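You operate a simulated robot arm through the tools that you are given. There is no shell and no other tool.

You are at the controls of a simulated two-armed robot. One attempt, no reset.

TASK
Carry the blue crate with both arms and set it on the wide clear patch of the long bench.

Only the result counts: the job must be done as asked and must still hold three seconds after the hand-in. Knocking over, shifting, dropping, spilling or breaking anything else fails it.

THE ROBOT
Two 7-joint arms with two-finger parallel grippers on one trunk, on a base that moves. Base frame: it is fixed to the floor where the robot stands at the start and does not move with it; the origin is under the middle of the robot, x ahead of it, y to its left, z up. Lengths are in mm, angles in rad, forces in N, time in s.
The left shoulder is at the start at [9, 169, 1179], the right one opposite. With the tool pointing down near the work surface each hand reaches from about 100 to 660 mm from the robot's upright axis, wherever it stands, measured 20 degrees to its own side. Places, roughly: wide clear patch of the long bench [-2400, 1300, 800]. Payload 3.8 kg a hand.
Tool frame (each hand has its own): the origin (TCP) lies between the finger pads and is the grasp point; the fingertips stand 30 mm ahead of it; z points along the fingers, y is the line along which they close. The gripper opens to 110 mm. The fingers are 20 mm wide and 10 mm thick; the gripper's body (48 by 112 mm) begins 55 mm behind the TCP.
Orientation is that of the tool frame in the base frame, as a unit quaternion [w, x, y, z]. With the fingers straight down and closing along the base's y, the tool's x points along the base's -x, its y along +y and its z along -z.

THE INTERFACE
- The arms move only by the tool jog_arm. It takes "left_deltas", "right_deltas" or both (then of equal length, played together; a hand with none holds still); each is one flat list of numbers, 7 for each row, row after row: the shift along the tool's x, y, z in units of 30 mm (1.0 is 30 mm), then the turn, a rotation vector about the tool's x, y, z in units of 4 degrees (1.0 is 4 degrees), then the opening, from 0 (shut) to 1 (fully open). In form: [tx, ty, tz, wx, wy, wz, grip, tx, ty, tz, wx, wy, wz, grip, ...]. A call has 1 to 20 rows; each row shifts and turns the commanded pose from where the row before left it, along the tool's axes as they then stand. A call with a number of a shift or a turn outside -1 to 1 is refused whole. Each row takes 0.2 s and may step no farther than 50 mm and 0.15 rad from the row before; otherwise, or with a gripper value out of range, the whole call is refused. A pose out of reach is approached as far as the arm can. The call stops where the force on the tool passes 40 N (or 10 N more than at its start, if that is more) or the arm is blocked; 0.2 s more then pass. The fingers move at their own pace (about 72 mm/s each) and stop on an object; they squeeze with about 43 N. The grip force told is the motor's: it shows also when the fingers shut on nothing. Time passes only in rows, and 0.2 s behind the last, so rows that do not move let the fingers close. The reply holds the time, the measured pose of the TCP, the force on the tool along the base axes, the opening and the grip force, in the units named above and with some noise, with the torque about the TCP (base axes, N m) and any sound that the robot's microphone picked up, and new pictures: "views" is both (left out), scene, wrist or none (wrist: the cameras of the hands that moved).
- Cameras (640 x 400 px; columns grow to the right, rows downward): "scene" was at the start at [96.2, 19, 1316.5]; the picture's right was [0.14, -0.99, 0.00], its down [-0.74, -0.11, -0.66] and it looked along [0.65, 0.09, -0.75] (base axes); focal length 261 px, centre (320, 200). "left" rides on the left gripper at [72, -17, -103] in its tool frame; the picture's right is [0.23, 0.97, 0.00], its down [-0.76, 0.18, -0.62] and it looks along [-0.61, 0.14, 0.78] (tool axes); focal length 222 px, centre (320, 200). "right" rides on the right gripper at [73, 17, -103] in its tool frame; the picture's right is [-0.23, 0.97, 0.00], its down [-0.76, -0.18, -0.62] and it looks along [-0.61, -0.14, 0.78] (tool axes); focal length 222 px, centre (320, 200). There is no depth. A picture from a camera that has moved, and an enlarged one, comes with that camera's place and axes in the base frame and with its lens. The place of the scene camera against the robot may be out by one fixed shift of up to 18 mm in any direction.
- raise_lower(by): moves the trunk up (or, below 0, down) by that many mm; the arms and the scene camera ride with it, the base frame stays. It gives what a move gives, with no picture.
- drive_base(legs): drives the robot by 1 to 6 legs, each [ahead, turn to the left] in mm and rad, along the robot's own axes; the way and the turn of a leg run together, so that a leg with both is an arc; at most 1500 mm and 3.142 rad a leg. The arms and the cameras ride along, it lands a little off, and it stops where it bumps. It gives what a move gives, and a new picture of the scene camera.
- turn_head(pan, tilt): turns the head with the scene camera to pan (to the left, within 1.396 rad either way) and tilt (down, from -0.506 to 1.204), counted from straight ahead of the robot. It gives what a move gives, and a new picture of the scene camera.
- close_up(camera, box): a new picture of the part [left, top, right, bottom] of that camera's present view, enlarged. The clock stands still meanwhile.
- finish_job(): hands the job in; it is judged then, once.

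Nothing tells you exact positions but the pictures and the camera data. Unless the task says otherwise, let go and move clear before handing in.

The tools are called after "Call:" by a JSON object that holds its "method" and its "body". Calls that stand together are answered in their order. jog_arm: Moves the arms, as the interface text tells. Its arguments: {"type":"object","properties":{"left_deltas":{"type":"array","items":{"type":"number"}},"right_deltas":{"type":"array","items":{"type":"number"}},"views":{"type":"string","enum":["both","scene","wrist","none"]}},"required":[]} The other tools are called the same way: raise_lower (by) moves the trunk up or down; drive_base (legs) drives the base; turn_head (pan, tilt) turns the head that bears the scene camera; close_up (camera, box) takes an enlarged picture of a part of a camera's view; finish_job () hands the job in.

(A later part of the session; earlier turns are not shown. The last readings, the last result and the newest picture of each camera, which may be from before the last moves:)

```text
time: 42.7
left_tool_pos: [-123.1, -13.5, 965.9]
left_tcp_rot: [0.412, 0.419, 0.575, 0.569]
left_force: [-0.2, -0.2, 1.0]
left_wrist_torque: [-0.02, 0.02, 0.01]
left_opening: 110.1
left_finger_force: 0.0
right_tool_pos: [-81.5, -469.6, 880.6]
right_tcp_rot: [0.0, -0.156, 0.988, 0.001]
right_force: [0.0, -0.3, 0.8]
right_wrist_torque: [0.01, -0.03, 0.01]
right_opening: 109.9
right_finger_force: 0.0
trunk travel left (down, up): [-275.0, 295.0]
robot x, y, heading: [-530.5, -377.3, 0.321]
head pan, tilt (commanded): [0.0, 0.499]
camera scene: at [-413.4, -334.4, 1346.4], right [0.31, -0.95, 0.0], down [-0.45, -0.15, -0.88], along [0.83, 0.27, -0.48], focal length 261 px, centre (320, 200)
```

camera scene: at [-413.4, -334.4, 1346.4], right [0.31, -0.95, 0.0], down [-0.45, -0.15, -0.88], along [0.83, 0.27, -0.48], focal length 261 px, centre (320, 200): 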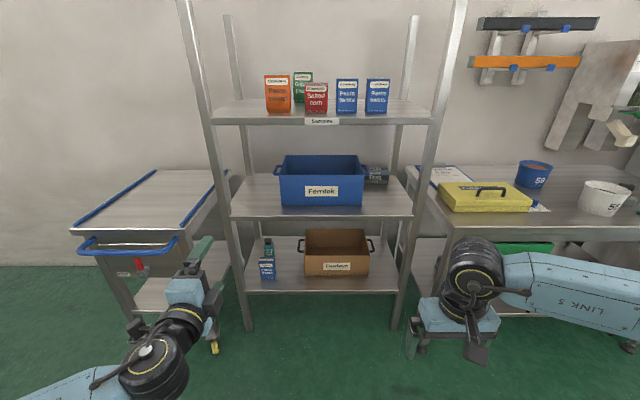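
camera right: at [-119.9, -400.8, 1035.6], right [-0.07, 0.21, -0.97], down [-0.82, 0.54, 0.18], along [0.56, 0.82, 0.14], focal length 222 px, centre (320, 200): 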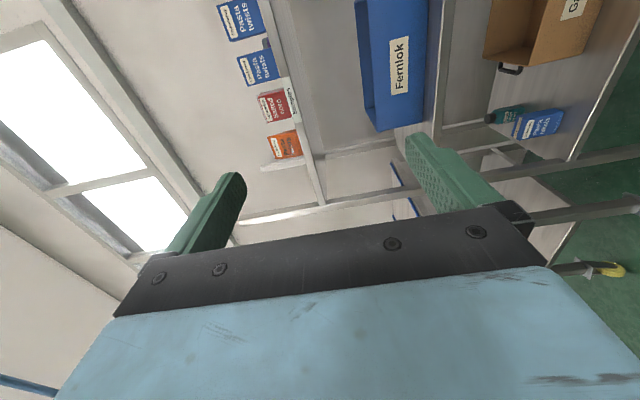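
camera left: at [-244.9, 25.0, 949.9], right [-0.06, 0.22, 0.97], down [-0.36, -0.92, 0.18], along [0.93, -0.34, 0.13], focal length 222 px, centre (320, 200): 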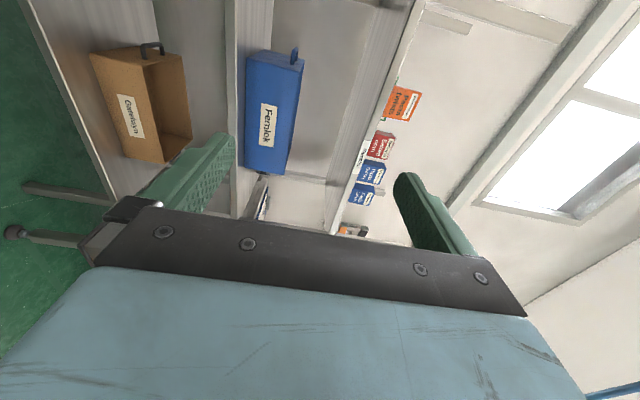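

Call:
{"method": "turn_head", "body": {"pan": -0.9, "tilt": 0.7}}

Call:
{"method": "turn_head", "body": {"pan": 0.9, "tilt": 0.7}}

```text
time: 43.9
left_tool_pos: [-122.8, -14.2, 965.5]
left_tcp_rot: [0.413, 0.418, 0.575, 0.569]
left_force: [-0.7, 0.2, 0.9]
left_wrist_torque: [0.02, -0.02, -0.01]
left_opening: 110.0
left_finger_force: 0.1
right_tool_pos: [-80.8, -468.1, 879.5]
right_tcp_rot: [-0.001, -0.158, 0.987, 0.0]
right_force: [0.1, 0.1, -0.2]
right_wrist_torque: [0.02, 0.0, 0.0]
right_opening: 110.1
right_finger_force: 0.0
trunk travel left (down, up): [-275.0, 295.0]
robot x, y, heading: [-529.9, -376.2, 0.314]
head pan, tilt (commanded): [-0.901, 0.7]
camera scene: at [-429.0, -409.0, 1328.7], right [-0.55, -0.83, 0.0], down [-0.54, 0.36, -0.77], along [0.64, -0.42, -0.64], focal length 261 px, centre (320, 200)
```

scene: 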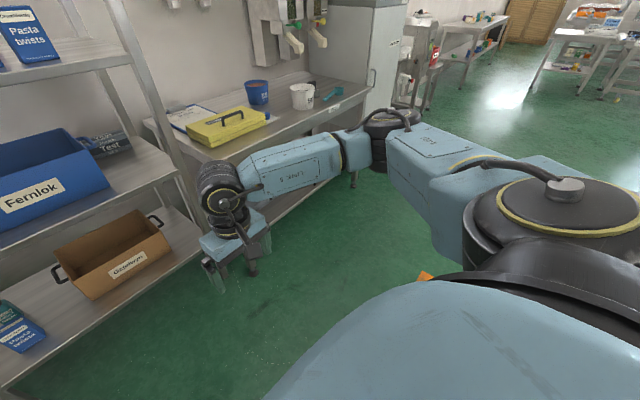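

```text
time: 45.7
left_tool_pos: [-123.7, -14.5, 965.9]
left_tcp_rot: [0.412, 0.419, 0.575, 0.569]
left_force: [-0.1, 0.5, -0.1]
left_wrist_torque: [0.01, 0.0, 0.01]
left_opening: 109.9
left_finger_force: 0.1
right_tool_pos: [-80.2, -467.8, 881.2]
right_tcp_rot: [0.0, -0.157, 0.988, -0.001]
right_force: [-0.4, 1.4, 0.6]
right_wrist_torque: [-0.03, 0.03, -0.05]
right_opening: 110.3
right_finger_force: 0.0
trunk travel left (down, up): [-275.0, 295.0]
robot x, y, heading: [-532.9, -378.3, 0.313]
head pan, tilt (commanded): [0.901, 0.7]
camera scene: at [-470.3, -282.5, 1328.7], right [0.94, -0.35, 0.0], down [-0.22, -0.6, -0.76], along [0.27, 0.72, -0.64], focal length 261 px, centre (320, 200)
```

scene: 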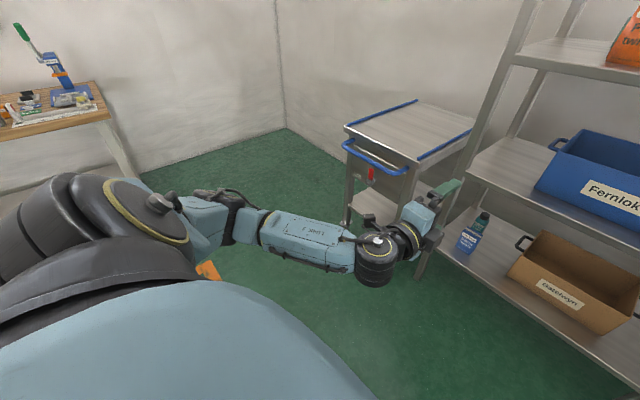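

The left elbow hangs low as wanted, while the right one is winged outward. I'll try the right hand with pitch first (no sideways swing), watching the posture.

Call:
{"method": "turn_head", "body": {"pan": -0.7, "tilt": 0.7}}

Call:
{"method": "jog_arm", "body": {"right_deltas": [-0.8, 0, 0.3, 0, 0, 0, 1, -0.8, 0, 0.3, 0, 0, 0, 1, -0.8, 0, 0.3, 0, 0, 0, 1, -0.8, 0, 0.3, 0, 0, 0, 1, 0, 0, 0, 0, -1, 0, 1, 0, 0, 0, 0, -1, 0, 1, 0, 0, 0, 0, -1, 0, 1, 0, 0, 0, 0, -1, 0, 1, 0, 0, 0, 0, -1, 0, 1, 0, 0, 0, 0, -1, 0, 1, 0, 0, 0, 0, -1, 0, 1, 0, 0, 0, 0, -1, 0, 1, 0, 0, 0, 0, -1, 0, 1, 0, 0, 0, 0, -1, 0, 1, 0, 0, 0, 0, -1, 0, 1, 0, 0, 0, 0, -1, 0, 1], "views": "scene"}}

```text
time: 47.4
left_tool_pos: [-123.1, -13.8, 965.0]
left_tcp_rot: [0.412, 0.419, 0.576, 0.569]
left_force: [-0.7, -0.6, 0.4]
left_wrist_torque: [0.01, -0.02, 0.01]
left_opening: 110.2
left_finger_force: 0.1
right_tool_pos: [-80.3, -468.3, 880.2]
right_tcp_rot: [0.001, -0.157, 0.988, -0.001]
right_force: [0.2, 0.1, 0.0]
right_wrist_torque: [0.02, 0.01, -0.03]
right_opening: 110.0
right_finger_force: 0.0
trunk travel left (down, up): [-275.0, 295.0]
robot x, y, heading: [-528.9, -378.1, 0.319]
head pan, tilt (commanded): [-0.7, 0.7]
camera scene: at [-421.1, -393.9, 1328.7], right [-0.37, -0.93, 0.0], down [-0.6, 0.24, -0.76], along [0.71, -0.29, -0.64], focal length 261 px, centre (320, 200)
```

scene: 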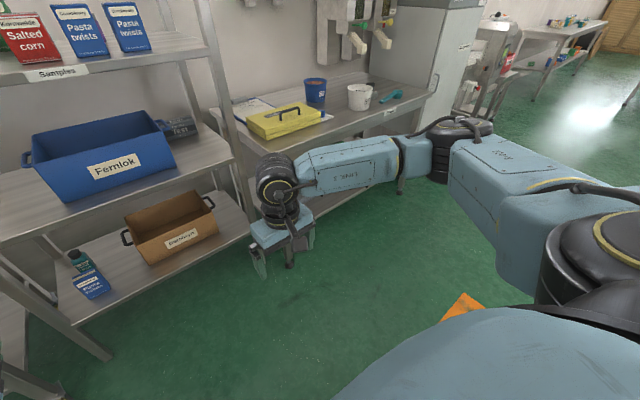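

```text
time: 50.8
left_tool_pos: [-123.2, -13.9, 965.3]
left_tcp_rot: [0.413, 0.418, 0.575, 0.569]
left_force: [-0.9, 0.6, 0.0]
left_wrist_torque: [-0.02, -0.02, 0.0]
left_opening: 109.9
left_finger_force: 0.1
right_tool_pos: [8.9, -437.8, 845.1]
right_tcp_rot: [0.371, -0.145, 0.915, 0.058]
right_force: [0.0, 0.0, 0.1]
right_wrist_torque: [0.0, -0.02, 0.05]
right_opening: 110.0
right_finger_force: 0.1
right hand out of reach, approached as far as the arm can: row 16
trunk travel left (down, up): [-275.0, 295.0]
robot x, y, heading: [-531.7, -377.4, 0.314]
head pan, tilt (commanded): [-0.7, 0.7]
camera scene: at [-421.1, -393.9, 1328.7], right [-0.37, -0.93, 0.0], down [-0.6, 0.24, -0.76], along [0.71, -0.29, -0.64], focal length 261 px, centre (320, 200)
```

scene: 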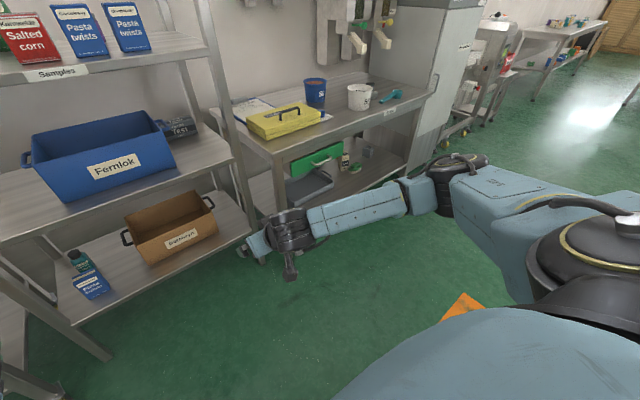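

The right arm hits a wrist limit in its winged-elbow posture. I'll undo the pitch and walk the hand around a loop (out to the side, down, then forward), which should let the elbow swing down.

Call:
{"method": "jog_arm", "body": {"right_deltas": [0, 0, 0, 0, 1, 0, 1, 0, 0, 0, 0, 1, 0, 1, 0, 0, 0, 0, 1, 0, 1, 0, 0, 0, 0, 1, 0, 1, 0, 0, 0, 0, 1, 0, 1, 0, 0, 0, 0, 1, 0, 1, 0, 0, 0, 0, 1, 0, 1, 0, 0, 0, 0, 1, 0, 1, 0, 0, 0, 0, 1, 0, 1, 0, 0, 0, 0, 1, 0, 1, 0, 0, 0, 0, 1, 0, 1], "views": "none"}}

Call:
{"method": "jog_arm", "body": {"right_deltas": [0.82, -0.93, -0.153, 0, 0, 0, 1, 0.82, -0.93, -0.153, 0, 0, 0, 1, 0.82, -0.93, -0.153, 0, 0, 0, 1, 0.82, -0.93, -0.153, 0, 0, 0, 1, 0.82, -0.93, -0.153, 0, 0, 0, 1, 0.82, -0.93, -0.153, 0, 0, 0, 1, 0.82, -0.93, -0.153, 0, 0, 0, 1, 0.82, -0.93, -0.153, 0, 0, 0, 1, 0.82, -0.93, -0.153, 0, 0, 0, 1, 0.82, -0.93, -0.153, 0, 0, 0, 1, 0.82, -0.93, -0.153, 0, 0, 0, 1, 0.82, -0.93, -0.153, 0, 0, 0, 1], "views": "scene"}}

```text
time: 53.2
left_tool_pos: [-122.7, -13.5, 964.7]
left_tcp_rot: [0.413, 0.419, 0.575, 0.569]
left_force: [-0.3, 0.0, 0.2]
left_wrist_torque: [-0.01, -0.01, -0.01]
left_opening: 109.9
left_finger_force: 0.1
right_tool_pos: [10.3, -437.1, 844.2]
right_tcp_rot: [0.0, -0.158, 0.987, 0.0]
right_force: [0.7, -0.6, 0.1]
right_wrist_torque: [0.04, 0.03, 0.02]
right_opening: 110.2
right_finger_force: 0.1
trunk travel left (down, up): [-275.0, 295.0]
robot x, y, heading: [-531.6, -378.2, 0.316]
head pan, tilt (commanded): [-0.7, 0.7]
```

```text
time: 55.8
left_tool_pos: [-123.3, -14.7, 966.2]
left_tcp_rot: [0.411, 0.42, 0.575, 0.57]
left_force: [0.7, 0.5, 0.5]
left_wrist_torque: [0.01, -0.01, -0.02]
left_opening: 109.9
left_finger_force: 0.0
right_tool_pos: [-160.4, -830.5, 899.9]
right_tcp_rot: [0.0, -0.155, 0.988, -0.001]
right_force: [0.4, -0.6, -0.2]
right_wrist_torque: [0.04, 0.02, 0.02]
right_opening: 110.1
right_finger_force: 0.1
right hand out of reach, approached as far as the arm can: row 12
trunk travel left (down, up): [-275.0, 295.0]
robot x, y, heading: [-529.6, -380.7, 0.316]
head pan, tilt (commanded): [-0.7, 0.7]
camera scene: at [-421.1, -394.4, 1328.6], right [-0.37, -0.93, 0.0], down [-0.6, 0.24, -0.76], along [0.71, -0.29, -0.64], focal length 261 px, centre (320, 200)
```

scene: 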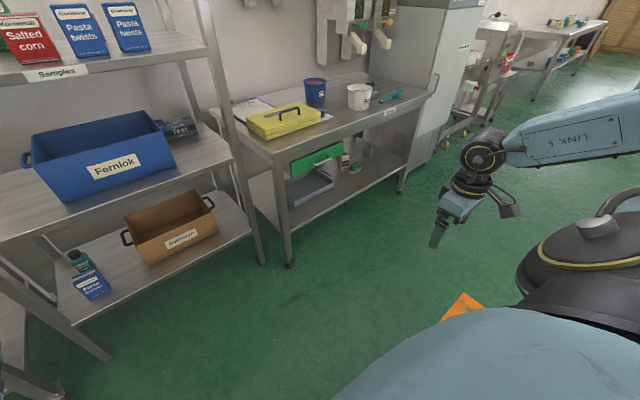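

Call:
{"method": "jog_arm", "body": {"right_deltas": [0, 0.35, 0.9, 0, 0, 0, 1, 0, 0.35, 0.9, 0, 0, 0, 1, 0, 0.35, 0.9, 0, 0, 0, 1, 0, 0.35, 0.9, 0, 0, 0, 1, 0, 0.35, 0.9, 0, 0, 0, 1, 0, 0.35, 0.9, 0, 0, 0, 1, 0, 0.35, 0.9, 0, 0, 0, 1, 0, 0.35, 0.9, 0, 0, 0, 1, 0, 0.35, 0.9, 0, 0, 0, 1], "views": "scene"}}

```text
time: 57.8
left_tool_pos: [-122.7, -14.1, 965.0]
left_tcp_rot: [0.413, 0.418, 0.575, 0.569]
left_force: [0.3, 0.7, 0.3]
left_wrist_torque: [0.0, -0.01, 0.0]
left_opening: 110.0
left_finger_force: 0.1
right_tool_pos: [-190.3, -742.7, 656.5]
right_tcp_rot: [0.0, -0.157, 0.988, 0.0]
right_force: [-0.7, 0.0, -0.7]
right_wrist_torque: [0.03, 0.0, -0.01]
right_opening: 110.1
right_finger_force: 0.0
trunk travel left (down, up): [-275.0, 295.0]
robot x, y, heading: [-531.6, -378.6, 0.316]
head pan, tilt (commanded): [-0.7, 0.7]
camera scene: at [-421.0, -394.0, 1328.7], right [-0.37, -0.93, 0.0], down [-0.6, 0.24, -0.76], along [0.71, -0.29, -0.64], focal length 261 px, centre (320, 200)
```

scene: 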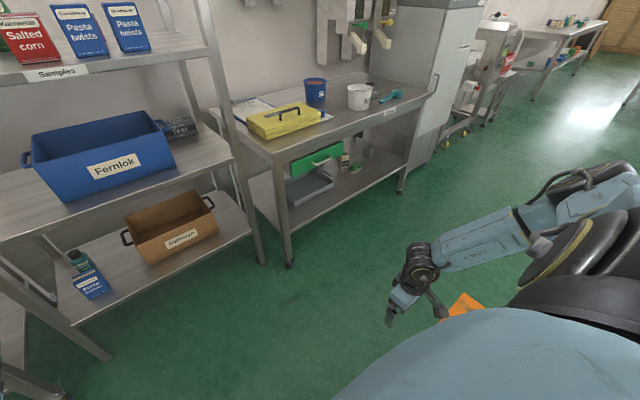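

Call:
{"method": "jog_arm", "body": {"right_deltas": [-0.8, 0.767, -0.147, 0, 0, 0, 1, -0.8, 0.767, -0.147, 0, 0, 0, 1, -0.8, 0.767, -0.147, 0, 0, 0, 1, -0.8, 0.767, -0.147, 0, 0, 0, 1, -0.8, 0.767, -0.147, 0, 0, 0, 1, -0.8, 0.767, -0.147, 0, 0, 0, 1, -0.8, 0.767, -0.147, 0, 0, 0, 1, -0.8, 0.767, -0.147, 0, 0, 0, 1, -0.8, 0.767, -0.147, 0, 0, 0, 1, -0.8, 0.767, -0.147, 0, 0, 0, 1], "views": "scene"}}

```text
time: 60.0
left_tool_pos: [-121.8, -14.1, 965.4]
left_tcp_rot: [0.413, 0.419, 0.575, 0.569]
left_force: [-0.1, 0.5, -0.1]
left_wrist_torque: [-0.01, 0.02, -0.02]
left_opening: 110.0
left_finger_force: 0.0
right_tool_pos: [-34.0, -451.3, 696.3]
right_tcp_rot: [0.001, -0.157, 0.988, -0.001]
right_force: [-0.9, -0.8, 0.0]
right_wrist_torque: [0.01, -0.01, 0.03]
right_opening: 110.4
right_finger_force: 0.1
trunk travel left (down, up): [-275.0, 295.0]
robot x, y, heading: [-530.6, -378.3, 0.318]
head pan, tilt (commanded): [-0.7, 0.7]
camera scene: at [-420.9, -393.4, 1328.7], right [-0.37, -0.93, 0.0], down [-0.6, 0.24, -0.77], along [0.71, -0.29, -0.64], focal length 261 px, centre (320, 200)
```

scene: 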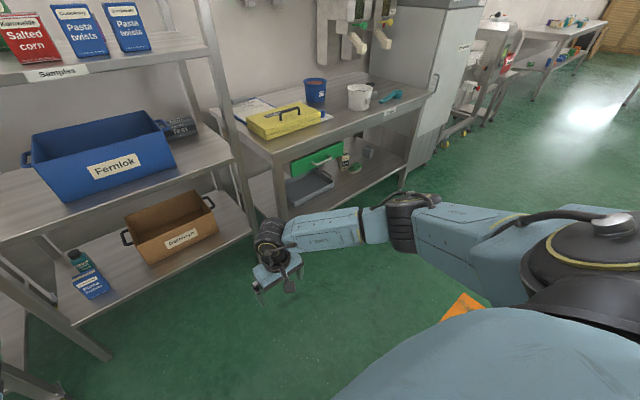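

The right elbow now sits lower. I'll retry the same diagonal rotation from this low position, in steps.

Call:
{"method": "jog_arm", "body": {"right_deltas": [-0.833, 0, 0, 0, 0, 0, 1, -0.833, 0, 0, 0, 0, 0, 1, 0, 0, 0, 0.962, -0.962, -0.962, 1, 0, 0, 0, 0.962, -0.962, -0.962, 1, 0, 0, 0, 0.962, -0.962, -0.962, 1, 0, 0, 0, 0.962, -0.962, -0.962, 1, 0, 0, 0, 0.962, -0.962, -0.962, 1, 0, 0, 0, 0.962, -0.962, -0.962, 1, 0, 0, 0, 0.962, -0.962, -0.962, 1, 0, 0, 0, 0.962, -0.962, -0.962, 1, 0, 0, 0, 0.962, -0.962, -0.962, 1], "views": "scene"}}

```text
time: 62.4
left_tool_pos: [-122.5, -12.6, 966.0]
left_tcp_rot: [0.412, 0.419, 0.575, 0.569]
left_force: [0.6, -0.4, -0.3]
left_wrist_torque: [0.02, 0.0, 0.0]
left_opening: 109.8
left_finger_force: 0.0
right_tool_pos: [13.5, -433.2, 699.6]
right_tcp_rot: [0.331, -0.422, 0.809, -0.24]
right_force: [0.4, -0.1, -0.5]
right_wrist_torque: [0.0, 0.01, -0.02]
right_opening: 110.0
right_finger_force: 0.0
trunk travel left (down, up): [-275.0, 295.0]
robot x, y, heading: [-532.9, -376.9, 0.32]
head pan, tilt (commanded): [-0.7, 0.7]
camera scene: at [-421.1, -393.3, 1328.7], right [-0.37, -0.93, 0.0], down [-0.6, 0.24, -0.77], along [0.71, -0.29, -0.64], focal length 261 px, centre (320, 200)
```

scene: 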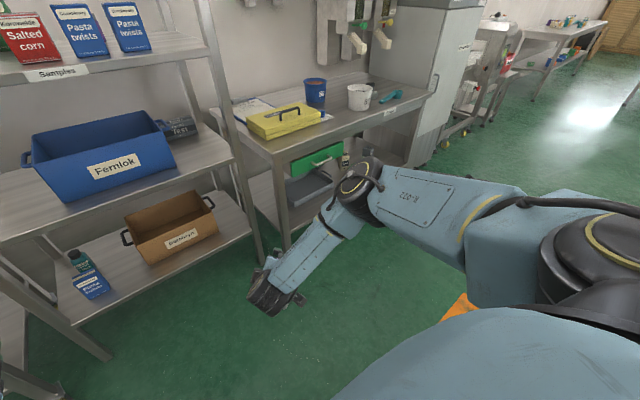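

Call:
{"method": "jog_arm", "body": {"right_deltas": [0, 0, 0, 0.962, -0.962, -0.962, 1, 0, 0, 0, 0.962, -0.962, -0.962, 1, 0, 0, 0, 0.962, -0.962, -0.962, 1, 0, 0, 0, 0.962, -0.962, -0.962, 1], "views": "scene"}}

```text
time: 63.4
left_tool_pos: [-123.2, -13.5, 965.0]
left_tcp_rot: [0.412, 0.418, 0.575, 0.57]
left_force: [0.8, -0.2, -0.4]
left_wrist_torque: [0.01, 0.02, 0.02]
left_opening: 109.8
left_finger_force: 0.0
right_tool_pos: [22.9, -351.8, 729.5]
right_tcp_rot: [0.439, -0.502, 0.665, -0.336]
right_force: [0.1, 1.2, 0.0]
right_wrist_torque: [0.0, -0.02, -0.01]
right_opening: 109.7
right_finger_force: 0.0
right hand out of reach, approached as far as the arm can: row 2, 3, 4
trunk travel left (down, up): [-275.0, 295.0]
robot x, y, heading: [-532.6, -374.2, 0.318]
head pan, tilt (commanded): [-0.7, 0.7]
camera scene: at [-421.2, -393.7, 1328.7], right [-0.37, -0.93, 0.0], down [-0.6, 0.24, -0.77], along [0.71, -0.29, -0.64], focal length 261 px, centre (320, 200)
```

scene: 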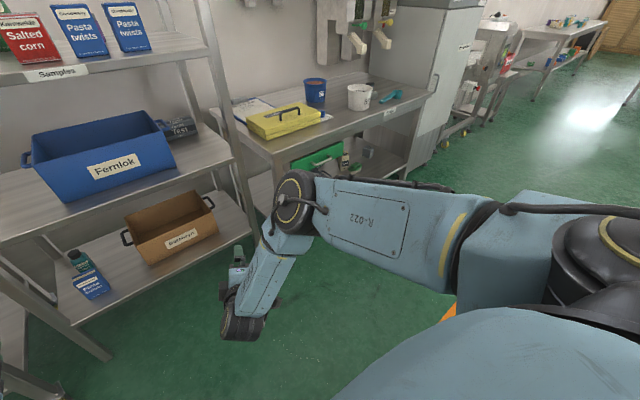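

The right arm still limits out when flexed. I'll reverse this rotation and stage the right hand further forward (arm more extended), where the wrist needs less bend.

Call:
{"method": "jog_arm", "body": {"right_deltas": [0, 0, 0, -0.924, 0.924, 0.924, 1, 0, 0, 0, -0.924, 0.924, 0.924, 1, 0, 0, 0, -0.924, 0.924, 0.924, 1, 0, 0, 0, -0.924, 0.924, 0.924, 1, 0, 0, 0, -0.924, 0.924, 0.924, 1, 0, 0, 0, -0.924, 0.924, 0.924, 1, 0, 0, 0, -0.924, 0.924, 0.924, 1, 0, 0, 0, -0.924, 0.924, 0.924, 1, 0, 0, 0, -0.924, 0.924, 0.924, 1, 0, 0, 0, -0.924, 0.924, 0.924, 1, 0, 0, 0, -0.924, 0.924, 0.924, 1, 0, 0, 0, -0.924, 0.924, 0.924, 1, 0, 0, 0, -0.924, 0.924, 0.924, 1], "views": "none"}}

Call:
{"method": "jog_arm", "body": {"right_deltas": [-0.367, -0.394, -0.833, 0, 0, 0, 1, -0.367, -0.394, -0.833, 0, 0, 0, 1, -0.367, -0.394, -0.833, 0, 0, 0, 1, -0.367, -0.394, -0.833, 0, 0, 0, 1, -0.367, -0.394, -0.833, 0, 0, 0, 1, -0.367, -0.394, -0.833, 0, 0, 0, 1], "views": "scene"}}

```text
time: 66.2
left_tool_pos: [-123.2, -12.6, 966.0]
left_tcp_rot: [0.413, 0.418, 0.575, 0.569]
left_force: [0.1, 0.1, 0.5]
left_wrist_torque: [0.02, 0.05, 0.03]
left_opening: 110.0
left_finger_force: 0.1
right_tool_pos: [23.5, -352.8, 731.9]
right_tcp_rot: [0.019, -0.174, 0.985, -0.013]
right_force: [0.1, -0.4, -0.7]
right_wrist_torque: [-0.02, -0.01, -0.02]
right_opening: 110.1
right_finger_force: 0.1
trunk travel left (down, up): [-275.0, 295.0]
robot x, y, heading: [-529.3, -380.4, 0.316]
head pan, tilt (commanded): [-0.7, 0.7]
```

```text
time: 67.6
left_tool_pos: [-122.4, -14.3, 965.6]
left_tcp_rot: [0.412, 0.419, 0.575, 0.569]
left_force: [-0.1, 0.1, -0.1]
left_wrist_torque: [-0.03, -0.02, -0.04]
left_opening: 109.6
left_finger_force: 0.0
right_tool_pos: [101.3, -393.9, 884.7]
right_tcp_rot: [0.019, -0.174, 0.984, -0.014]
right_force: [0.5, -0.1, 0.4]
right_wrist_torque: [0.02, 0.0, 0.03]
right_opening: 109.7
right_finger_force: 0.1
trunk travel left (down, up): [-275.0, 295.0]
robot x, y, heading: [-529.7, -374.6, 0.309]
head pan, tilt (commanded): [-0.7, 0.7]
camera scene: at [-421.2, -394.1, 1328.7], right [-0.37, -0.93, 0.0], down [-0.6, 0.24, -0.76], along [0.71, -0.29, -0.64], focal length 261 px, centre (320, 200)
```

scene: 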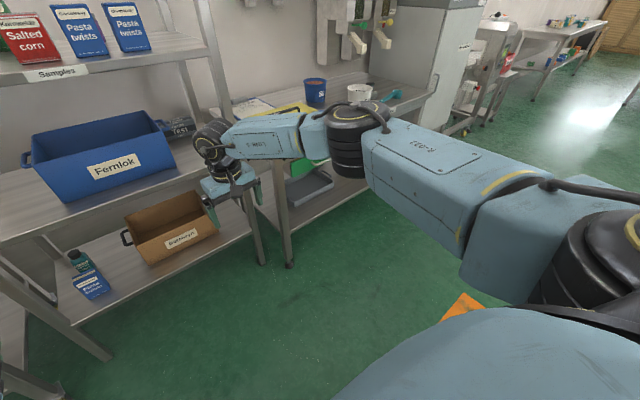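

I now understand the elbow follows hand rotations about the reach axis. I'll use that to drop the right elbow: tilt the right tool inward first, then yaw, then pitch forward — an alternate rotation path ending in the same hand orientation.

Call:
{"method": "jog_arm", "body": {"right_deltas": [0, 0, 0, -0.48, 0.48, 0.48, 1, 0.914, 0.514, -0.64, 0, 0, 0, 1, 0.914, 0.514, -0.64, 0, 0, 0, 1, 0.914, 0.514, -0.64, 0, 0, 0, 1, 0.914, 0.514, -0.64, 0, 0, 0, 1, 0.914, 0.514, -0.64, 0, 0, 0, 1, 0.914, 0.514, -0.64, 0, 0, 0, 1, 0, 0, 0, -1, 0, 0, 1, 0, 0, 0, -1, 0, 0, 1, 0, 0, 0, -1, 0, 0, 1, 0, 0, 0, -1, 0, 0, 1, 0, 0, 0, -1, 0, 0, 1, 0, 0, 0, -1, 0, 0, 1, 0, 0, 0, -1, 0, 0, 1, 0, 0, 0, -1, 0, 0, 1, 0, 0, 0, -1, 0, 0, 1, 0, 0, 0, -1, 0, 0, 1, 0, 0, 0, -1, 0, 0, 1, 0, 0, 0, -1, 0, 0, 1], "views": "scene"}}

```text
time: 71.6
left_tool_pos: [-121.5, -13.9, 965.9]
left_tcp_rot: [0.412, 0.419, 0.575, 0.57]
left_force: [-0.4, 0.1, 0.2]
left_wrist_torque: [0.0, 0.03, -0.03]
left_opening: 110.2
left_finger_force: 0.0
right_tool_pos: [-83.8, -356.8, 1001.1]
right_tcp_rot: [-0.063, -0.145, 0.902, 0.403]
right_force: [0.5, -0.4, 0.5]
right_wrist_torque: [0.01, 0.01, 0.01]
right_opening: 109.8
right_finger_force: 0.0
trunk travel left (down, up): [-275.0, 295.0]
robot x, y, heading: [-529.9, -378.2, 0.315]
head pan, tilt (commanded): [-0.7, 0.7]
camera scene: at [-421.1, -394.1, 1328.7], right [-0.37, -0.93, 0.0], down [-0.6, 0.24, -0.76], along [0.71, -0.29, -0.64], focal length 261 px, centre (320, 200)
```

scene: 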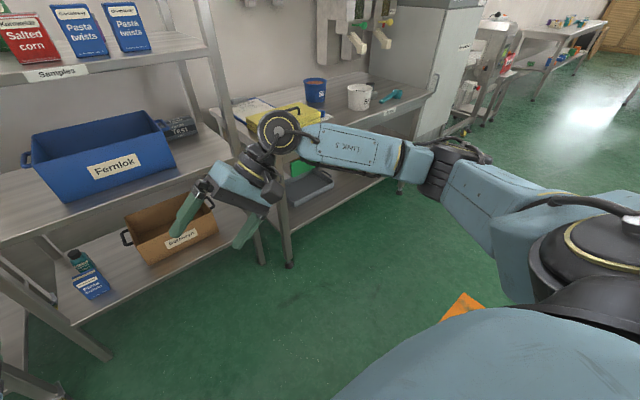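

The elbow dropped about 34°. I'll tilt a little more, then yaw the right tool about the vertical.

Call:
{"method": "jog_arm", "body": {"right_deltas": [0.5, 0, 0, -1, 0, 0, 1, 0.5, 0, 0, -1, 0, 0, 1, 0.5, 0, 0, -1, 0, 0, 1, 0.5, 0, 0, -1, 0, 0, 1, 0, 0, 0, 0, 0.963, -0.469, 1, 0, 0, 0, 0, 0.963, -0.469, 1, 0, 0, 0, 0, 0.963, -0.469, 1, 0, 0, 0, 0, 0.963, -0.469, 1, 0, 0, 0, 0, 0.963, -0.469, 1, 0, 0, 0, 0, 0.963, -0.469, 1, 0, 0, 0, 0, 0.963, -0.469, 1, 0, 0, 0, 0, 0.963, -0.469, 1, 0, 0, 0, 0, 0.963, -0.469, 1, 0, 0, 0, 0, 0.963, -0.469, 1], "views": "scene"}}

```text
time: 74.6
left_tool_pos: [-123.2, -13.1, 964.6]
left_tcp_rot: [0.411, 0.418, 0.575, 0.57]
left_force: [-0.3, 0.3, -0.8]
left_wrist_torque: [0.0, -0.03, -0.01]
left_opening: 110.0
left_finger_force: 0.0
right_tool_pos: [-138.9, -376.0, 1001.2]
right_tcp_rot: [-0.269, -0.431, 0.731, 0.456]
right_force: [-0.7, -0.5, 0.6]
right_wrist_torque: [-0.03, 0.04, 0.0]
right_opening: 110.2
right_finger_force: 0.0
trunk travel left (down, up): [-275.0, 295.0]
robot x, y, heading: [-532.1, -379.1, 0.316]
head pan, tilt (commanded): [-0.7, 0.7]
camera scene: at [-421.0, -393.8, 1328.7], right [-0.37, -0.93, 0.0], down [-0.6, 0.24, -0.76], along [0.71, -0.29, -0.64], focal length 261 px, centre (320, 200)
```

scene: 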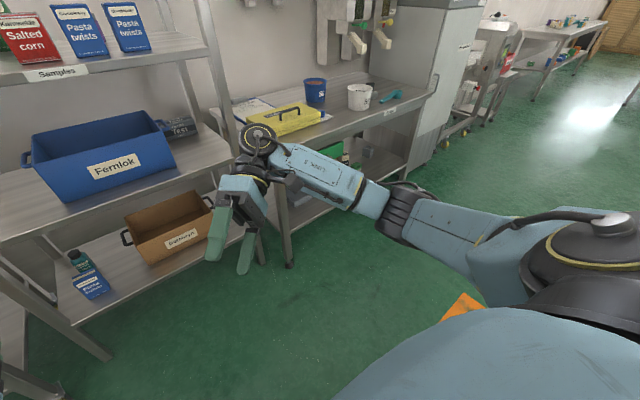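

Working well: the elbow is dropping further. Continue the yaw and begin pitching forward.

Call:
{"method": "jog_arm", "body": {"right_deltas": [0, 0, 0, 0, 0.963, -0.469, 1, 0, 0, 0, 0, 0.963, -0.469, 1, 0, 0, 0, 0, 0.963, -0.469, 1, 0, 0, 0, 0, 0.963, -0.469, 1, 0, 0, 0, 0, 0.963, -0.469, 1, 0, 0, 0, 0, 0.963, -0.469, 1, 0, 0, 0, 0, 0.963, -0.469, 1, 0, 0, 0, 0, 0.963, -0.469, 1, 0, 0, 0, 0, 0.963, -0.469, 1, 0, 0, 0, 0, 0.963, -0.469, 1, 0, 0, 0, 0, 0.963, -0.469, 1], "views": "scene"}}

```text
time: 77.0
left_tool_pos: [-123.3, -14.9, 965.3]
left_tcp_rot: [0.413, 0.418, 0.575, 0.569]
left_force: [-0.6, 0.9, 0.1]
left_wrist_torque: [-0.01, 0.02, 0.02]
left_opening: 110.2
left_finger_force: 0.0
right_tool_pos: [-259.2, -363.9, 1054.9]
right_tcp_rot: [0.429, 0.686, -0.499, -0.311]
right_force: [0.2, -0.4, 0.8]
right_wrist_torque: [0.01, 0.02, 0.01]
right_opening: 109.9
right_finger_force: 0.1
right hand out of reach, approached as far as the arm can: row 4, 5, 6, 7, 8, 9, 10, 11
trunk travel left (down, up): [-275.0, 295.0]
robot x, y, heading: [-531.4, -378.5, 0.316]
head pan, tilt (commanded): [-0.7, 0.7]
camera scene: at [-421.3, -393.8, 1328.7], right [-0.37, -0.93, 0.0], down [-0.6, 0.24, -0.77], along [0.71, -0.29, -0.64], focal length 261 px, centre (320, 200)
```

scene: 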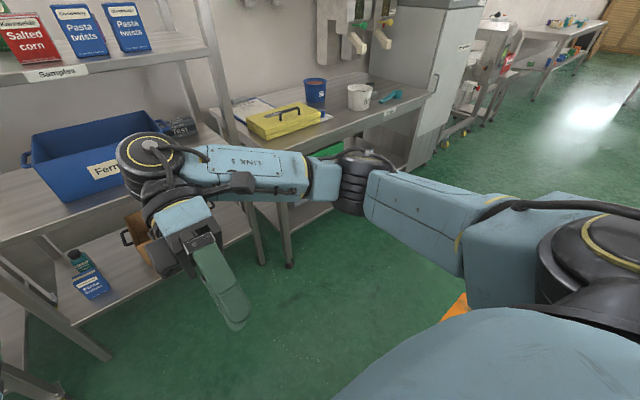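

The right tool now leans back toward me with the right roll, elbow low. Now I pitch it forward while moving the hand forward and outward.

Call:
{"method": "jog_arm", "body": {"right_deltas": [0.131, -0.164, -0.129, 1, 0, 0, 1, 0.131, -0.173, -0.117, 1, 0, 0, 1, 0.131, -0.181, -0.105, 1, 0, 0, 1, 0.131, -0.188, -0.092, 1, 0, 0, 1, 0.131, -0.193, -0.079, 1, 0, 0, 1, 0.131, -0.198, -0.065, 1, 0, 0, 1, 0.131, -0.203, -0.051, 1, 0, 0, 1, 0.131, -0.206, -0.037, 1, 0, 0, 1, 0.131, -0.208, -0.022, 1, 0, 0, 1, 0.131, -0.209, -0.008, 1, 0, 0, 1, 0.131, -0.209, 0.007, 1, 0, 0, 1, 0.131, -0.208, 0.021, 1, 0, 0, 1, 0.131, -0.206, 0.036, 1, 0, 0, 1, 0.131, -0.203, 0.05, 1, 0, 0, 1, 0.131, -0.199, 0.064, 1, 0, 0, 1, 0.131, -0.194, 0.078, 1, 0, 0, 1], "views": "scene"}}

```text
time: 80.4
left_tool_pos: [-123.2, -13.9, 965.4]
left_tcp_rot: [0.413, 0.419, 0.575, 0.569]
left_force: [-1.2, 0.3, 0.6]
left_wrist_torque: [0.02, -0.03, -0.04]
left_opening: 110.0
left_finger_force: 0.0
right_tool_pos: [-217.6, -376.2, 1031.1]
right_tcp_rot: [0.0, 0.809, -0.588, 0.0]
right_force: [-0.3, -0.3, 0.5]
right_wrist_torque: [-0.02, 0.03, -0.02]
right_opening: 110.0
right_finger_force: 0.0
right hand out of reach, approached as far as the arm can: row 1, 2, 3, 4, 5, 6, 7, 8, 9, 10, 11, 12, 13, 14
trunk travel left (down, up): [-275.0, 295.0]
robot x, y, heading: [-532.4, -374.6, 0.311]
head pan, tilt (commanded): [-0.7, 0.7]
camera scene: at [-421.1, -394.0, 1328.7], right [-0.37, -0.93, 0.0], down [-0.6, 0.24, -0.77], along [0.71, -0.29, -0.64], focal length 261 px, centre (320, 200)
```

scene: 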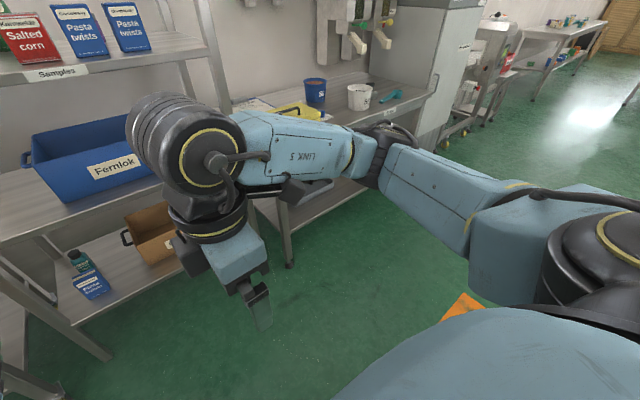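

The right tool now points down with its camera side outward and elbow low. Continue pitching forward while extending to the mirrored pose of the left hand.

Call:
{"method": "jog_arm", "body": {"right_deltas": [0.185, -0.27, 0.12, 1, 0, 0, 1, 0.185, -0.261, 0.139, 1, 0, 0, 1, 0.185, -0.25, 0.156, 1, 0, 0, 1, 0.185, -0.239, 0.173, 1, 0, 0, 1, 0.185, -0.226, 0.19, 1, 0, 0, 1, 0.185, -0.213, 0.205, 1, 0, 0, 1, 0.185, -0.198, 0.22, 1, 0, 0, 1, 0.185, -0.182, 0.233, 1, 0, 0, 1, 0.185, -0.165, 0.245, 1, 0, 0, 1, 0.185, -0.147, 0.256, 1, 0, 0, 1, 0.185, -0.13, 0.266, 1, 0, 0, 1, 0.185, -0.111, 0.274, 1, 0, 0, 1], "views": "scene"}}

```text
time: 83.0
left_tool_pos: [-122.3, -13.7, 965.6]
left_tcp_rot: [0.412, 0.42, 0.574, 0.569]
left_force: [0.0, -0.9, 0.5]
left_wrist_torque: [0.02, 0.0, 0.01]
left_opening: 110.0
left_finger_force: 0.0
right_tool_pos: [-111.2, -421.3, 989.9]
right_tcp_rot: [-0.305, 0.734, -0.566, 0.218]
right_force: [0.2, 0.6, 0.3]
right_wrist_torque: [-0.01, -0.01, 0.01]
right_opening: 110.1
right_finger_force: 0.0
right hand out of reach, approached as far as the arm can: row 1, 2, 11
trunk travel left (down, up): [-275.0, 295.0]
robot x, y, heading: [-530.3, -378.0, 0.316]
head pan, tilt (commanded): [-0.7, 0.7]
camera scene: at [-421.1, -394.1, 1328.7], right [-0.37, -0.93, 0.0], down [-0.6, 0.24, -0.76], along [0.71, -0.29, -0.64], focal length 261 px, centre (320, 200)
```

scene: 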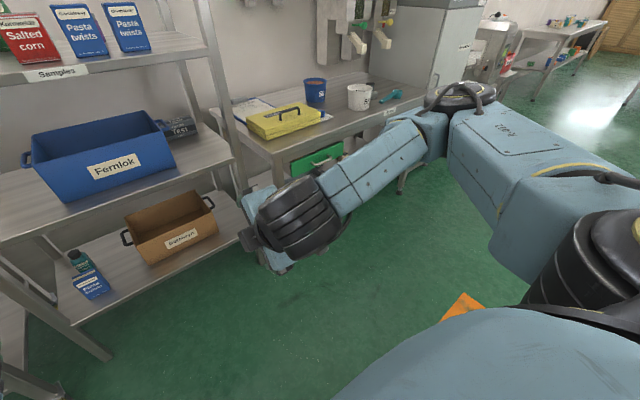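

The wrist was too close to the shoulder; I'll extend the right hand forward and down at this pitch before finishing the pitch-up.

Call:
{"method": "jog_arm", "body": {"right_deltas": [0.2125, -0.383, 0.892, 0, 0, 0, 1, 0.2125, -0.383, 0.892, 0, 0, 0, 1, 0.2125, -0.383, 0.892, 0, 0, 0, 1, 0.2125, -0.383, 0.892, 0, 0, 0, 1, 0.2125, -0.383, 0.892, 0, 0, 0, 1, 0.2125, -0.383, 0.892, 0, 0, 0, 1, 0.2125, -0.383, 0.892, 0, 0, 0, 1, 0.2125, -0.383, 0.892, 0, 0, 0, 1], "views": "scene"}}

```text
time: 84.8
left_tool_pos: [-124.0, -13.3, 965.5]
left_tcp_rot: [0.412, 0.419, 0.575, 0.569]
left_force: [0.0, 0.6, 0.2]
left_wrist_torque: [-0.01, -0.03, -0.03]
left_opening: 110.0
left_finger_force: 0.1
right_tool_pos: [111.0, -411.1, 897.9]
right_tcp_rot: [-0.306, 0.735, -0.565, 0.218]
right_force: [-0.6, -0.3, -0.1]
right_wrist_torque: [-0.01, 0.02, -0.01]
right_opening: 110.2
right_finger_force: 0.0
trunk travel left (down, up): [-275.0, 295.0]
robot x, y, heading: [-535.1, -378.2, 0.315]
head pan, tilt (commanded): [-0.7, 0.7]
camera scene: at [-420.8, -393.7, 1328.6], right [-0.37, -0.93, 0.0], down [-0.6, 0.24, -0.76], along [0.71, -0.29, -0.64], focal length 261 px, centre (320, 200)
```

scene: 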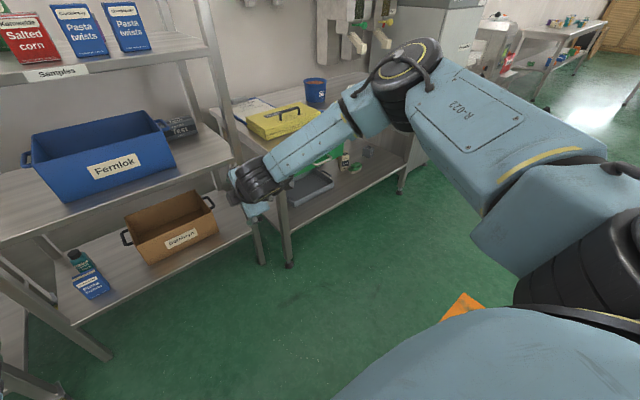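

The elbow seems limited in how low it can go relative to the shoulder, so working nearer shoulder height (with the trunk lowered later) is the natural solution. I'll raise the right hand and then continue.

Call:
{"method": "jog_arm", "body": {"right_deltas": [0, -0.322, -0.881, 0, 0, 0, 1, 0, -0.322, -0.881, 0, 0, 0, 1, 0, -0.322, -0.881, 0, 0, 0, 1, 0, -0.322, -0.881, 0, 0, 0, 1, 0, -0.322, -0.881, 0, 0, 0, 1, 0, -0.322, -0.881, 0, 0, 0, 1, 0, -0.322, -0.881, 0, 0, 0, 1], "views": "scene"}}

```text
time: 86.4
left_tool_pos: [-123.5, -13.8, 965.2]
left_tcp_rot: [0.412, 0.418, 0.576, 0.569]
left_force: [-0.6, -0.5, 0.3]
left_wrist_torque: [0.03, -0.01, 0.02]
left_opening: 109.9
left_finger_force: 0.1
right_tool_pos: [28.3, -433.1, 1075.5]
right_tcp_rot: [-0.307, 0.733, -0.566, 0.219]
right_force: [-1.0, -0.4, -0.2]
right_wrist_torque: [0.01, -0.02, 0.01]
right_opening: 110.0
right_finger_force: 0.0
right hand out of reach, approached as far as the arm can: row 7
trunk travel left (down, up): [-275.0, 295.0]
robot x, y, heading: [-530.2, -379.5, 0.312]
head pan, tilt (commanded): [-0.7, 0.7]
camera scene: at [-421.5, -393.9, 1328.7], right [-0.37, -0.93, 0.0], down [-0.6, 0.24, -0.77], along [0.71, -0.29, -0.64], focal length 261 px, centre (320, 200)
```

scene: 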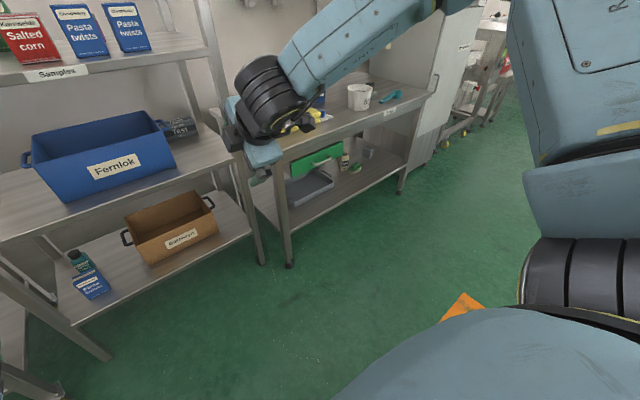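

The elbow-up posture may in fact be workable with the trunk lowered (the forearm would pass well under the upper shelf). I'll finish the right hand's pitch to horizontal and see what posture results.

Call:
{"method": "jog_arm", "body": {"right_deltas": [0, -0.158, 0.153, 1, 0, 0, 1, 0, -0.147, 0.163, 1, 0, 0, 1, 0, -0.135, 0.173, 1, 0, 0, 1, 0, -0.123, 0.182, 1, 0, 0, 1, 0, -0.11, 0.19, 1, 0, 0, 1, 0, -0.096, 0.198, 1, 0, 0, 1, 0, -0.082, 0.204, 1, 0, 0, 1, 0, -0.068, 0.209, 1, 0, 0, 1, 0, -0.053, 0.213, 1, 0, 0, 1, 0, -0.038, 0.217, 1, 0, 0, 1, 0, -0.023, 0.219, 1, 0, 0, 1, 0, 0, 0.22, 0.5, 0, 0, 1], "views": "scene"}}

Call:
{"method": "turn_head", "body": {"pan": -0.3, "tilt": 0.5}}

```text
time: 89.0
left_tool_pos: [-122.1, -13.9, 965.3]
left_tcp_rot: [0.412, 0.419, 0.575, 0.569]
left_force: [0.0, -0.5, 0.1]
left_wrist_torque: [-0.01, 0.0, -0.01]
left_opening: 109.9
left_finger_force: 0.0
right_tool_pos: [69.2, -431.1, 1088.7]
right_tcp_rot: [-0.468, 0.641, -0.501, 0.347]
right_force: [0.2, -0.2, -0.5]
right_wrist_torque: [-0.02, -0.01, 0.0]
right_opening: 110.1
right_finger_force: 0.1
right hand out of reach, approached as far as the arm can: row 7, 8, 9, 10, 11, 12
trunk travel left (down, up): [-275.0, 295.0]
robot x, y, heading: [-531.2, -378.8, 0.316]
head pan, tilt (commanded): [-0.7, 0.7]
camera scene: at [-421.1, -393.9, 1328.7], right [-0.37, -0.93, 0.0], down [-0.6, 0.24, -0.76], along [0.71, -0.29, -0.64], focal length 261 px, centre (320, 200)
```

scene: 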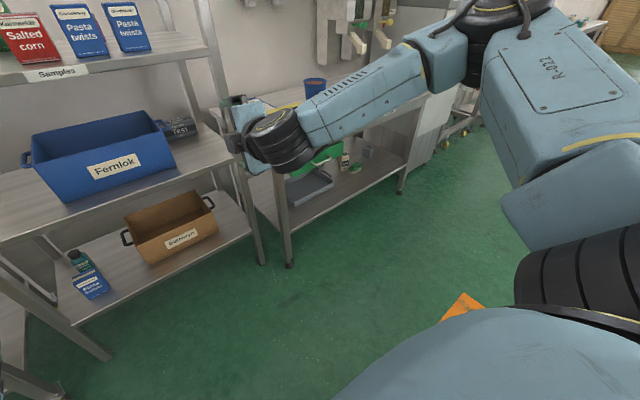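

```text
time: 89.9
left_tool_pos: [-123.3, -13.6, 966.2]
left_tcp_rot: [0.413, 0.419, 0.575, 0.569]
left_force: [0.1, 0.1, -0.6]
left_wrist_torque: [0.0, -0.03, -0.01]
left_opening: 110.0
left_finger_force: 0.0
right_tool_pos: [67.9, -433.3, 1087.2]
right_tcp_rot: [-0.467, 0.641, -0.5, 0.347]
right_force: [0.7, -1.0, 0.3]
right_wrist_torque: [-0.02, 0.01, 0.0]
right_opening: 110.3
right_finger_force: 0.0
trunk travel left (down, up): [-275.0, 295.0]
robot x, y, heading: [-532.4, -378.9, 0.317]
head pan, tilt (commanded): [-0.3, 0.499]
camera scene: at [-408.9, -360.8, 1346.4], right [0.01, -1.0, 0.0], down [-0.48, -0.01, -0.88], along [0.88, 0.01, -0.48], focal length 261 px, centre (320, 200)
```

scene: 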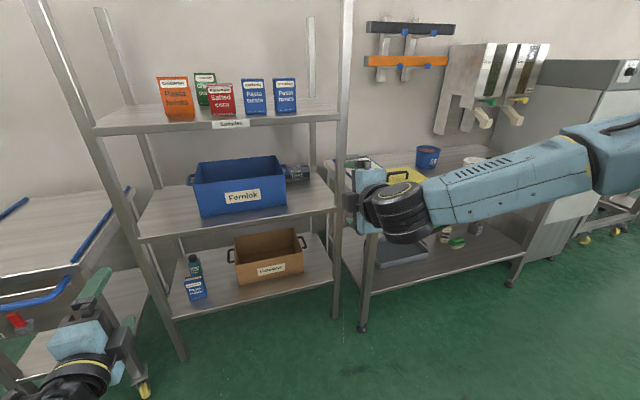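

The right hand is now within about 19° of horizontal with the correct roll. I'll try moving it forward and down a bit, then pitch further.

Call:
{"method": "jog_arm", "body": {"right_deltas": [0, 0.837, 0.64, 0, 0, 0, 1, 0, 0.837, 0.64, 0, 0, 0, 1, 0, 0.837, 0.64, 0, 0, 0, 1, 0, 0.837, 0.64, 0, 0, 0, 1, 0, 0, 0, 1, 0, 0, 1, 0, 0, 0, 1, 0, 0, 1, 0, 0, 0, 1, 0, 0, 1, 0, 0, 0, 1, 0, 0, 1], "views": "scene"}}

```text
time: 91.7
left_tool_pos: [-122.8, -14.4, 965.3]
left_tcp_rot: [0.413, 0.419, 0.575, 0.569]
left_force: [-0.9, -0.1, 0.8]
left_wrist_torque: [0.0, -0.02, 0.0]
left_opening: 110.2
left_finger_force: 0.1
right_tool_pos: [67.8, -432.0, 1086.7]
right_tcp_rot: [-0.468, 0.641, -0.5, 0.347]
right_force: [-0.6, 1.2, 0.5]
right_wrist_torque: [-0.03, 0.01, 0.01]
right_opening: 109.8
right_finger_force: 0.0
right hand out of reach, approached as far as the arm can: row 1, 2, 3, 4, 5, 6, 7, 8
trunk travel left (down, up): [-275.0, 295.0]
robot x, y, heading: [-528.7, -376.6, 0.316]
head pan, tilt (commanded): [-0.3, 0.499]
camera scene: at [-408.9, -360.7, 1346.4], right [0.02, -1.0, 0.0], down [-0.48, -0.01, -0.88], along [0.88, 0.01, -0.48], focal length 261 px, centre (320, 200)
```

scene: 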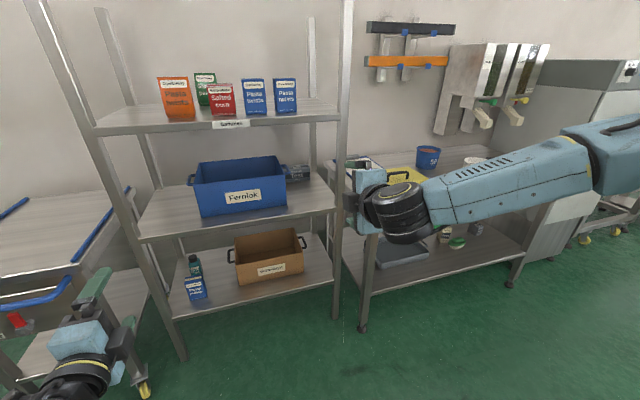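

It's stuck in that corner; I'll pitch back, move lower and forward, then pitch up again from there.

Call:
{"method": "jog_arm", "body": {"right_deltas": [0, 0, 0, -1, 0, 0, 1, 0, 0, 0, -1, 0, 0, 1, 0, 0, 0, -1, 0, 0, 1, 0, 0, 0, -1, 0, 0, 1, 0, 0, 0, -1, 0, 0, 1, 0, 0, 0, -1, 0, 0, 1, 0, 0, 0, -1, 0, 0, 1, 0, 0.4, 0.917, 0, 0, 0, 1, 0, 0.4, 0.917, 0, 0, 0, 1, 0, 0.4, 0.917, 0, 0, 0, 1, 0, 0.4, 0.917, 0, 0, 0, 1, 0, 0.4, 0.917, 0, 0, 0, 1, 0, 0.4, 0.917, 0, 0, 0, 1], "views": "scene"}}

```text
time: 94.5
left_tool_pos: [-121.8, -14.2, 964.5]
left_tcp_rot: [0.413, 0.419, 0.575, 0.569]
left_force: [0.1, -0.5, 0.0]
left_wrist_torque: [-0.01, -0.01, 0.0]
left_opening: 110.0
left_finger_force: 0.1
right_tool_pos: [102.9, -394.8, 897.5]
right_tcp_rot: [-0.298, 0.735, -0.569, 0.216]
right_force: [0.3, -0.4, 0.1]
right_wrist_torque: [-0.04, 0.0, 0.0]
right_opening: 109.9
right_finger_force: 0.0
right hand out of reach, approached as far as the arm can: row 6, 7
trunk travel left (down, up): [-275.0, 295.0]
robot x, y, heading: [-528.5, -377.5, 0.317]
head pan, tilt (commanded): [-0.3, 0.499]
camera scene: at [-408.5, -360.7, 1346.3], right [0.02, -1.0, 0.0], down [-0.48, -0.01, -0.88], along [0.88, 0.01, -0.48], focal length 261 px, centre (320, 200)
```

scene: 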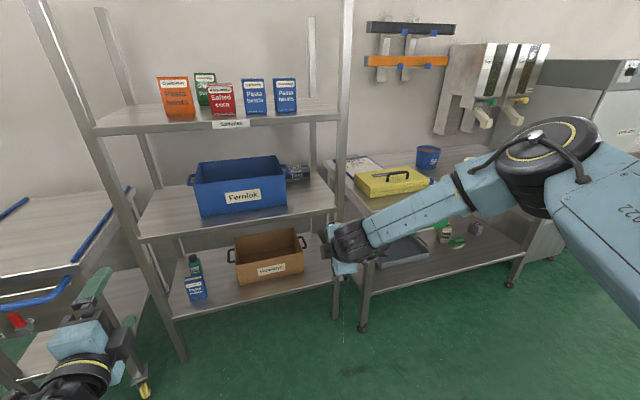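

Call:
{"method": "jog_arm", "body": {"right_deltas": [0, 0, 0, 1, 0, 0, 1, 0, 0, 0, 1, 0, 0, 1, 0, 0, 0, 1, 0, 0, 1, 0, 0, 0, 1, 0, 0, 1, 0, 0, 0, 1, 0, 0, 1, 0, 0, 0, 1, 0, 0, 1], "views": "scene"}}

```text
time: 95.9
left_tool_pos: [-123.1, -12.7, 966.4]
left_tcp_rot: [0.412, 0.419, 0.575, 0.569]
left_force: [0.3, 0.3, -1.1]
left_wrist_torque: [-0.01, 0.02, -0.02]
left_opening: 109.9
left_finger_force: 0.0
right_tool_pos: [104.1, -397.0, 895.8]
right_tcp_rot: [-0.373, 0.7, -0.544, 0.275]
right_force: [0.3, 0.4, 0.2]
right_wrist_torque: [-0.03, -0.03, -0.01]
right_opening: 110.0
right_finger_force: 0.0
right hand out of reach, approached as far as the arm can: row 4, 5, 6
trunk travel left (down, up): [-275.0, 295.0]
robot x, y, heading: [-529.9, -379.8, 0.315]
head pan, tilt (commanded): [-0.3, 0.499]
camera scene: at [-408.9, -360.7, 1346.4], right [0.02, -1.0, 0.0], down [-0.48, -0.01, -0.88], along [0.88, 0.01, -0.48], focal length 261 px, centre (320, 200)
```

scene: 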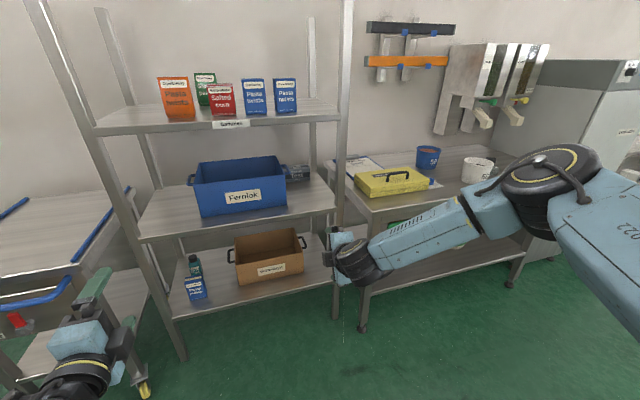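

I'm switching to a simpler, symmetric grasp: both hands pitched forward ~50° with fingers closing sideways on the handle bars, driven in just above the handles and then lowered with the trunk. First the right hand: roll +90° about its own axis, which should also bring its elbow back down.

Call:
{"method": "jog_arm", "body": {"right_deltas": [0, 0, 0, 0, 0, 1, 1, 0, 0, 0, 0, 0, 1, 1, 0, 0, 0, 0, 0, 1, 1, 0, 0, 0, 0, 0, 1, 1, 0, 0, 0, 0, 0, 1, 1, 0, 0, 0, 0, 0, 1, 1, 0, 0, 0, 0, 0, 1, 1, 0, 0, 0, 0, 0, 1, 1, 0, 0, 0, 0, 0, 1, 1, 0, 0, 0, 0, 0, 1, 1, 0, 0, 0, 0, 0, 1, 1, 0, 0, 0, 0, 0, 1, 1, 0, 0, 0, 0, 0, 1, 1, 0, 0, 0, 0, 0, 1, 1, 0, 0, 0, 0, 0, 1, 1, 0, 0, 0, 0, 0, 1, 1], "views": "scene"}}

```text
time: 99.3
left_tool_pos: [-123.2, -14.7, 965.9]
left_tcp_rot: [0.413, 0.418, 0.576, 0.569]
left_force: [0.3, -0.2, 0.1]
left_wrist_torque: [0.01, -0.02, 0.0]
left_opening: 109.9
left_finger_force: 0.1
right_tool_pos: [105.4, -398.2, 894.7]
right_tcp_rot: [0.462, -0.305, 0.832, -0.035]
right_force: [0.8, -0.3, -0.3]
right_wrist_torque: [-0.02, -0.02, 0.03]
right_opening: 110.0
right_finger_force: 0.0
trunk travel left (down, up): [-275.0, 295.0]
robot x, y, heading: [-530.3, -376.0, 0.316]
head pan, tilt (commanded): [-0.3, 0.499]
camera scene: at [-408.9, -360.7, 1346.4], right [0.02, -1.0, 0.0], down [-0.48, -0.01, -0.88], along [0.88, 0.01, -0.48], focal length 261 px, centre (320, 200)
```

scene: 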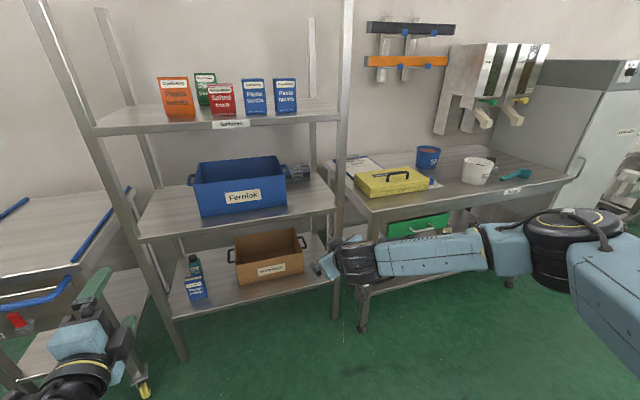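

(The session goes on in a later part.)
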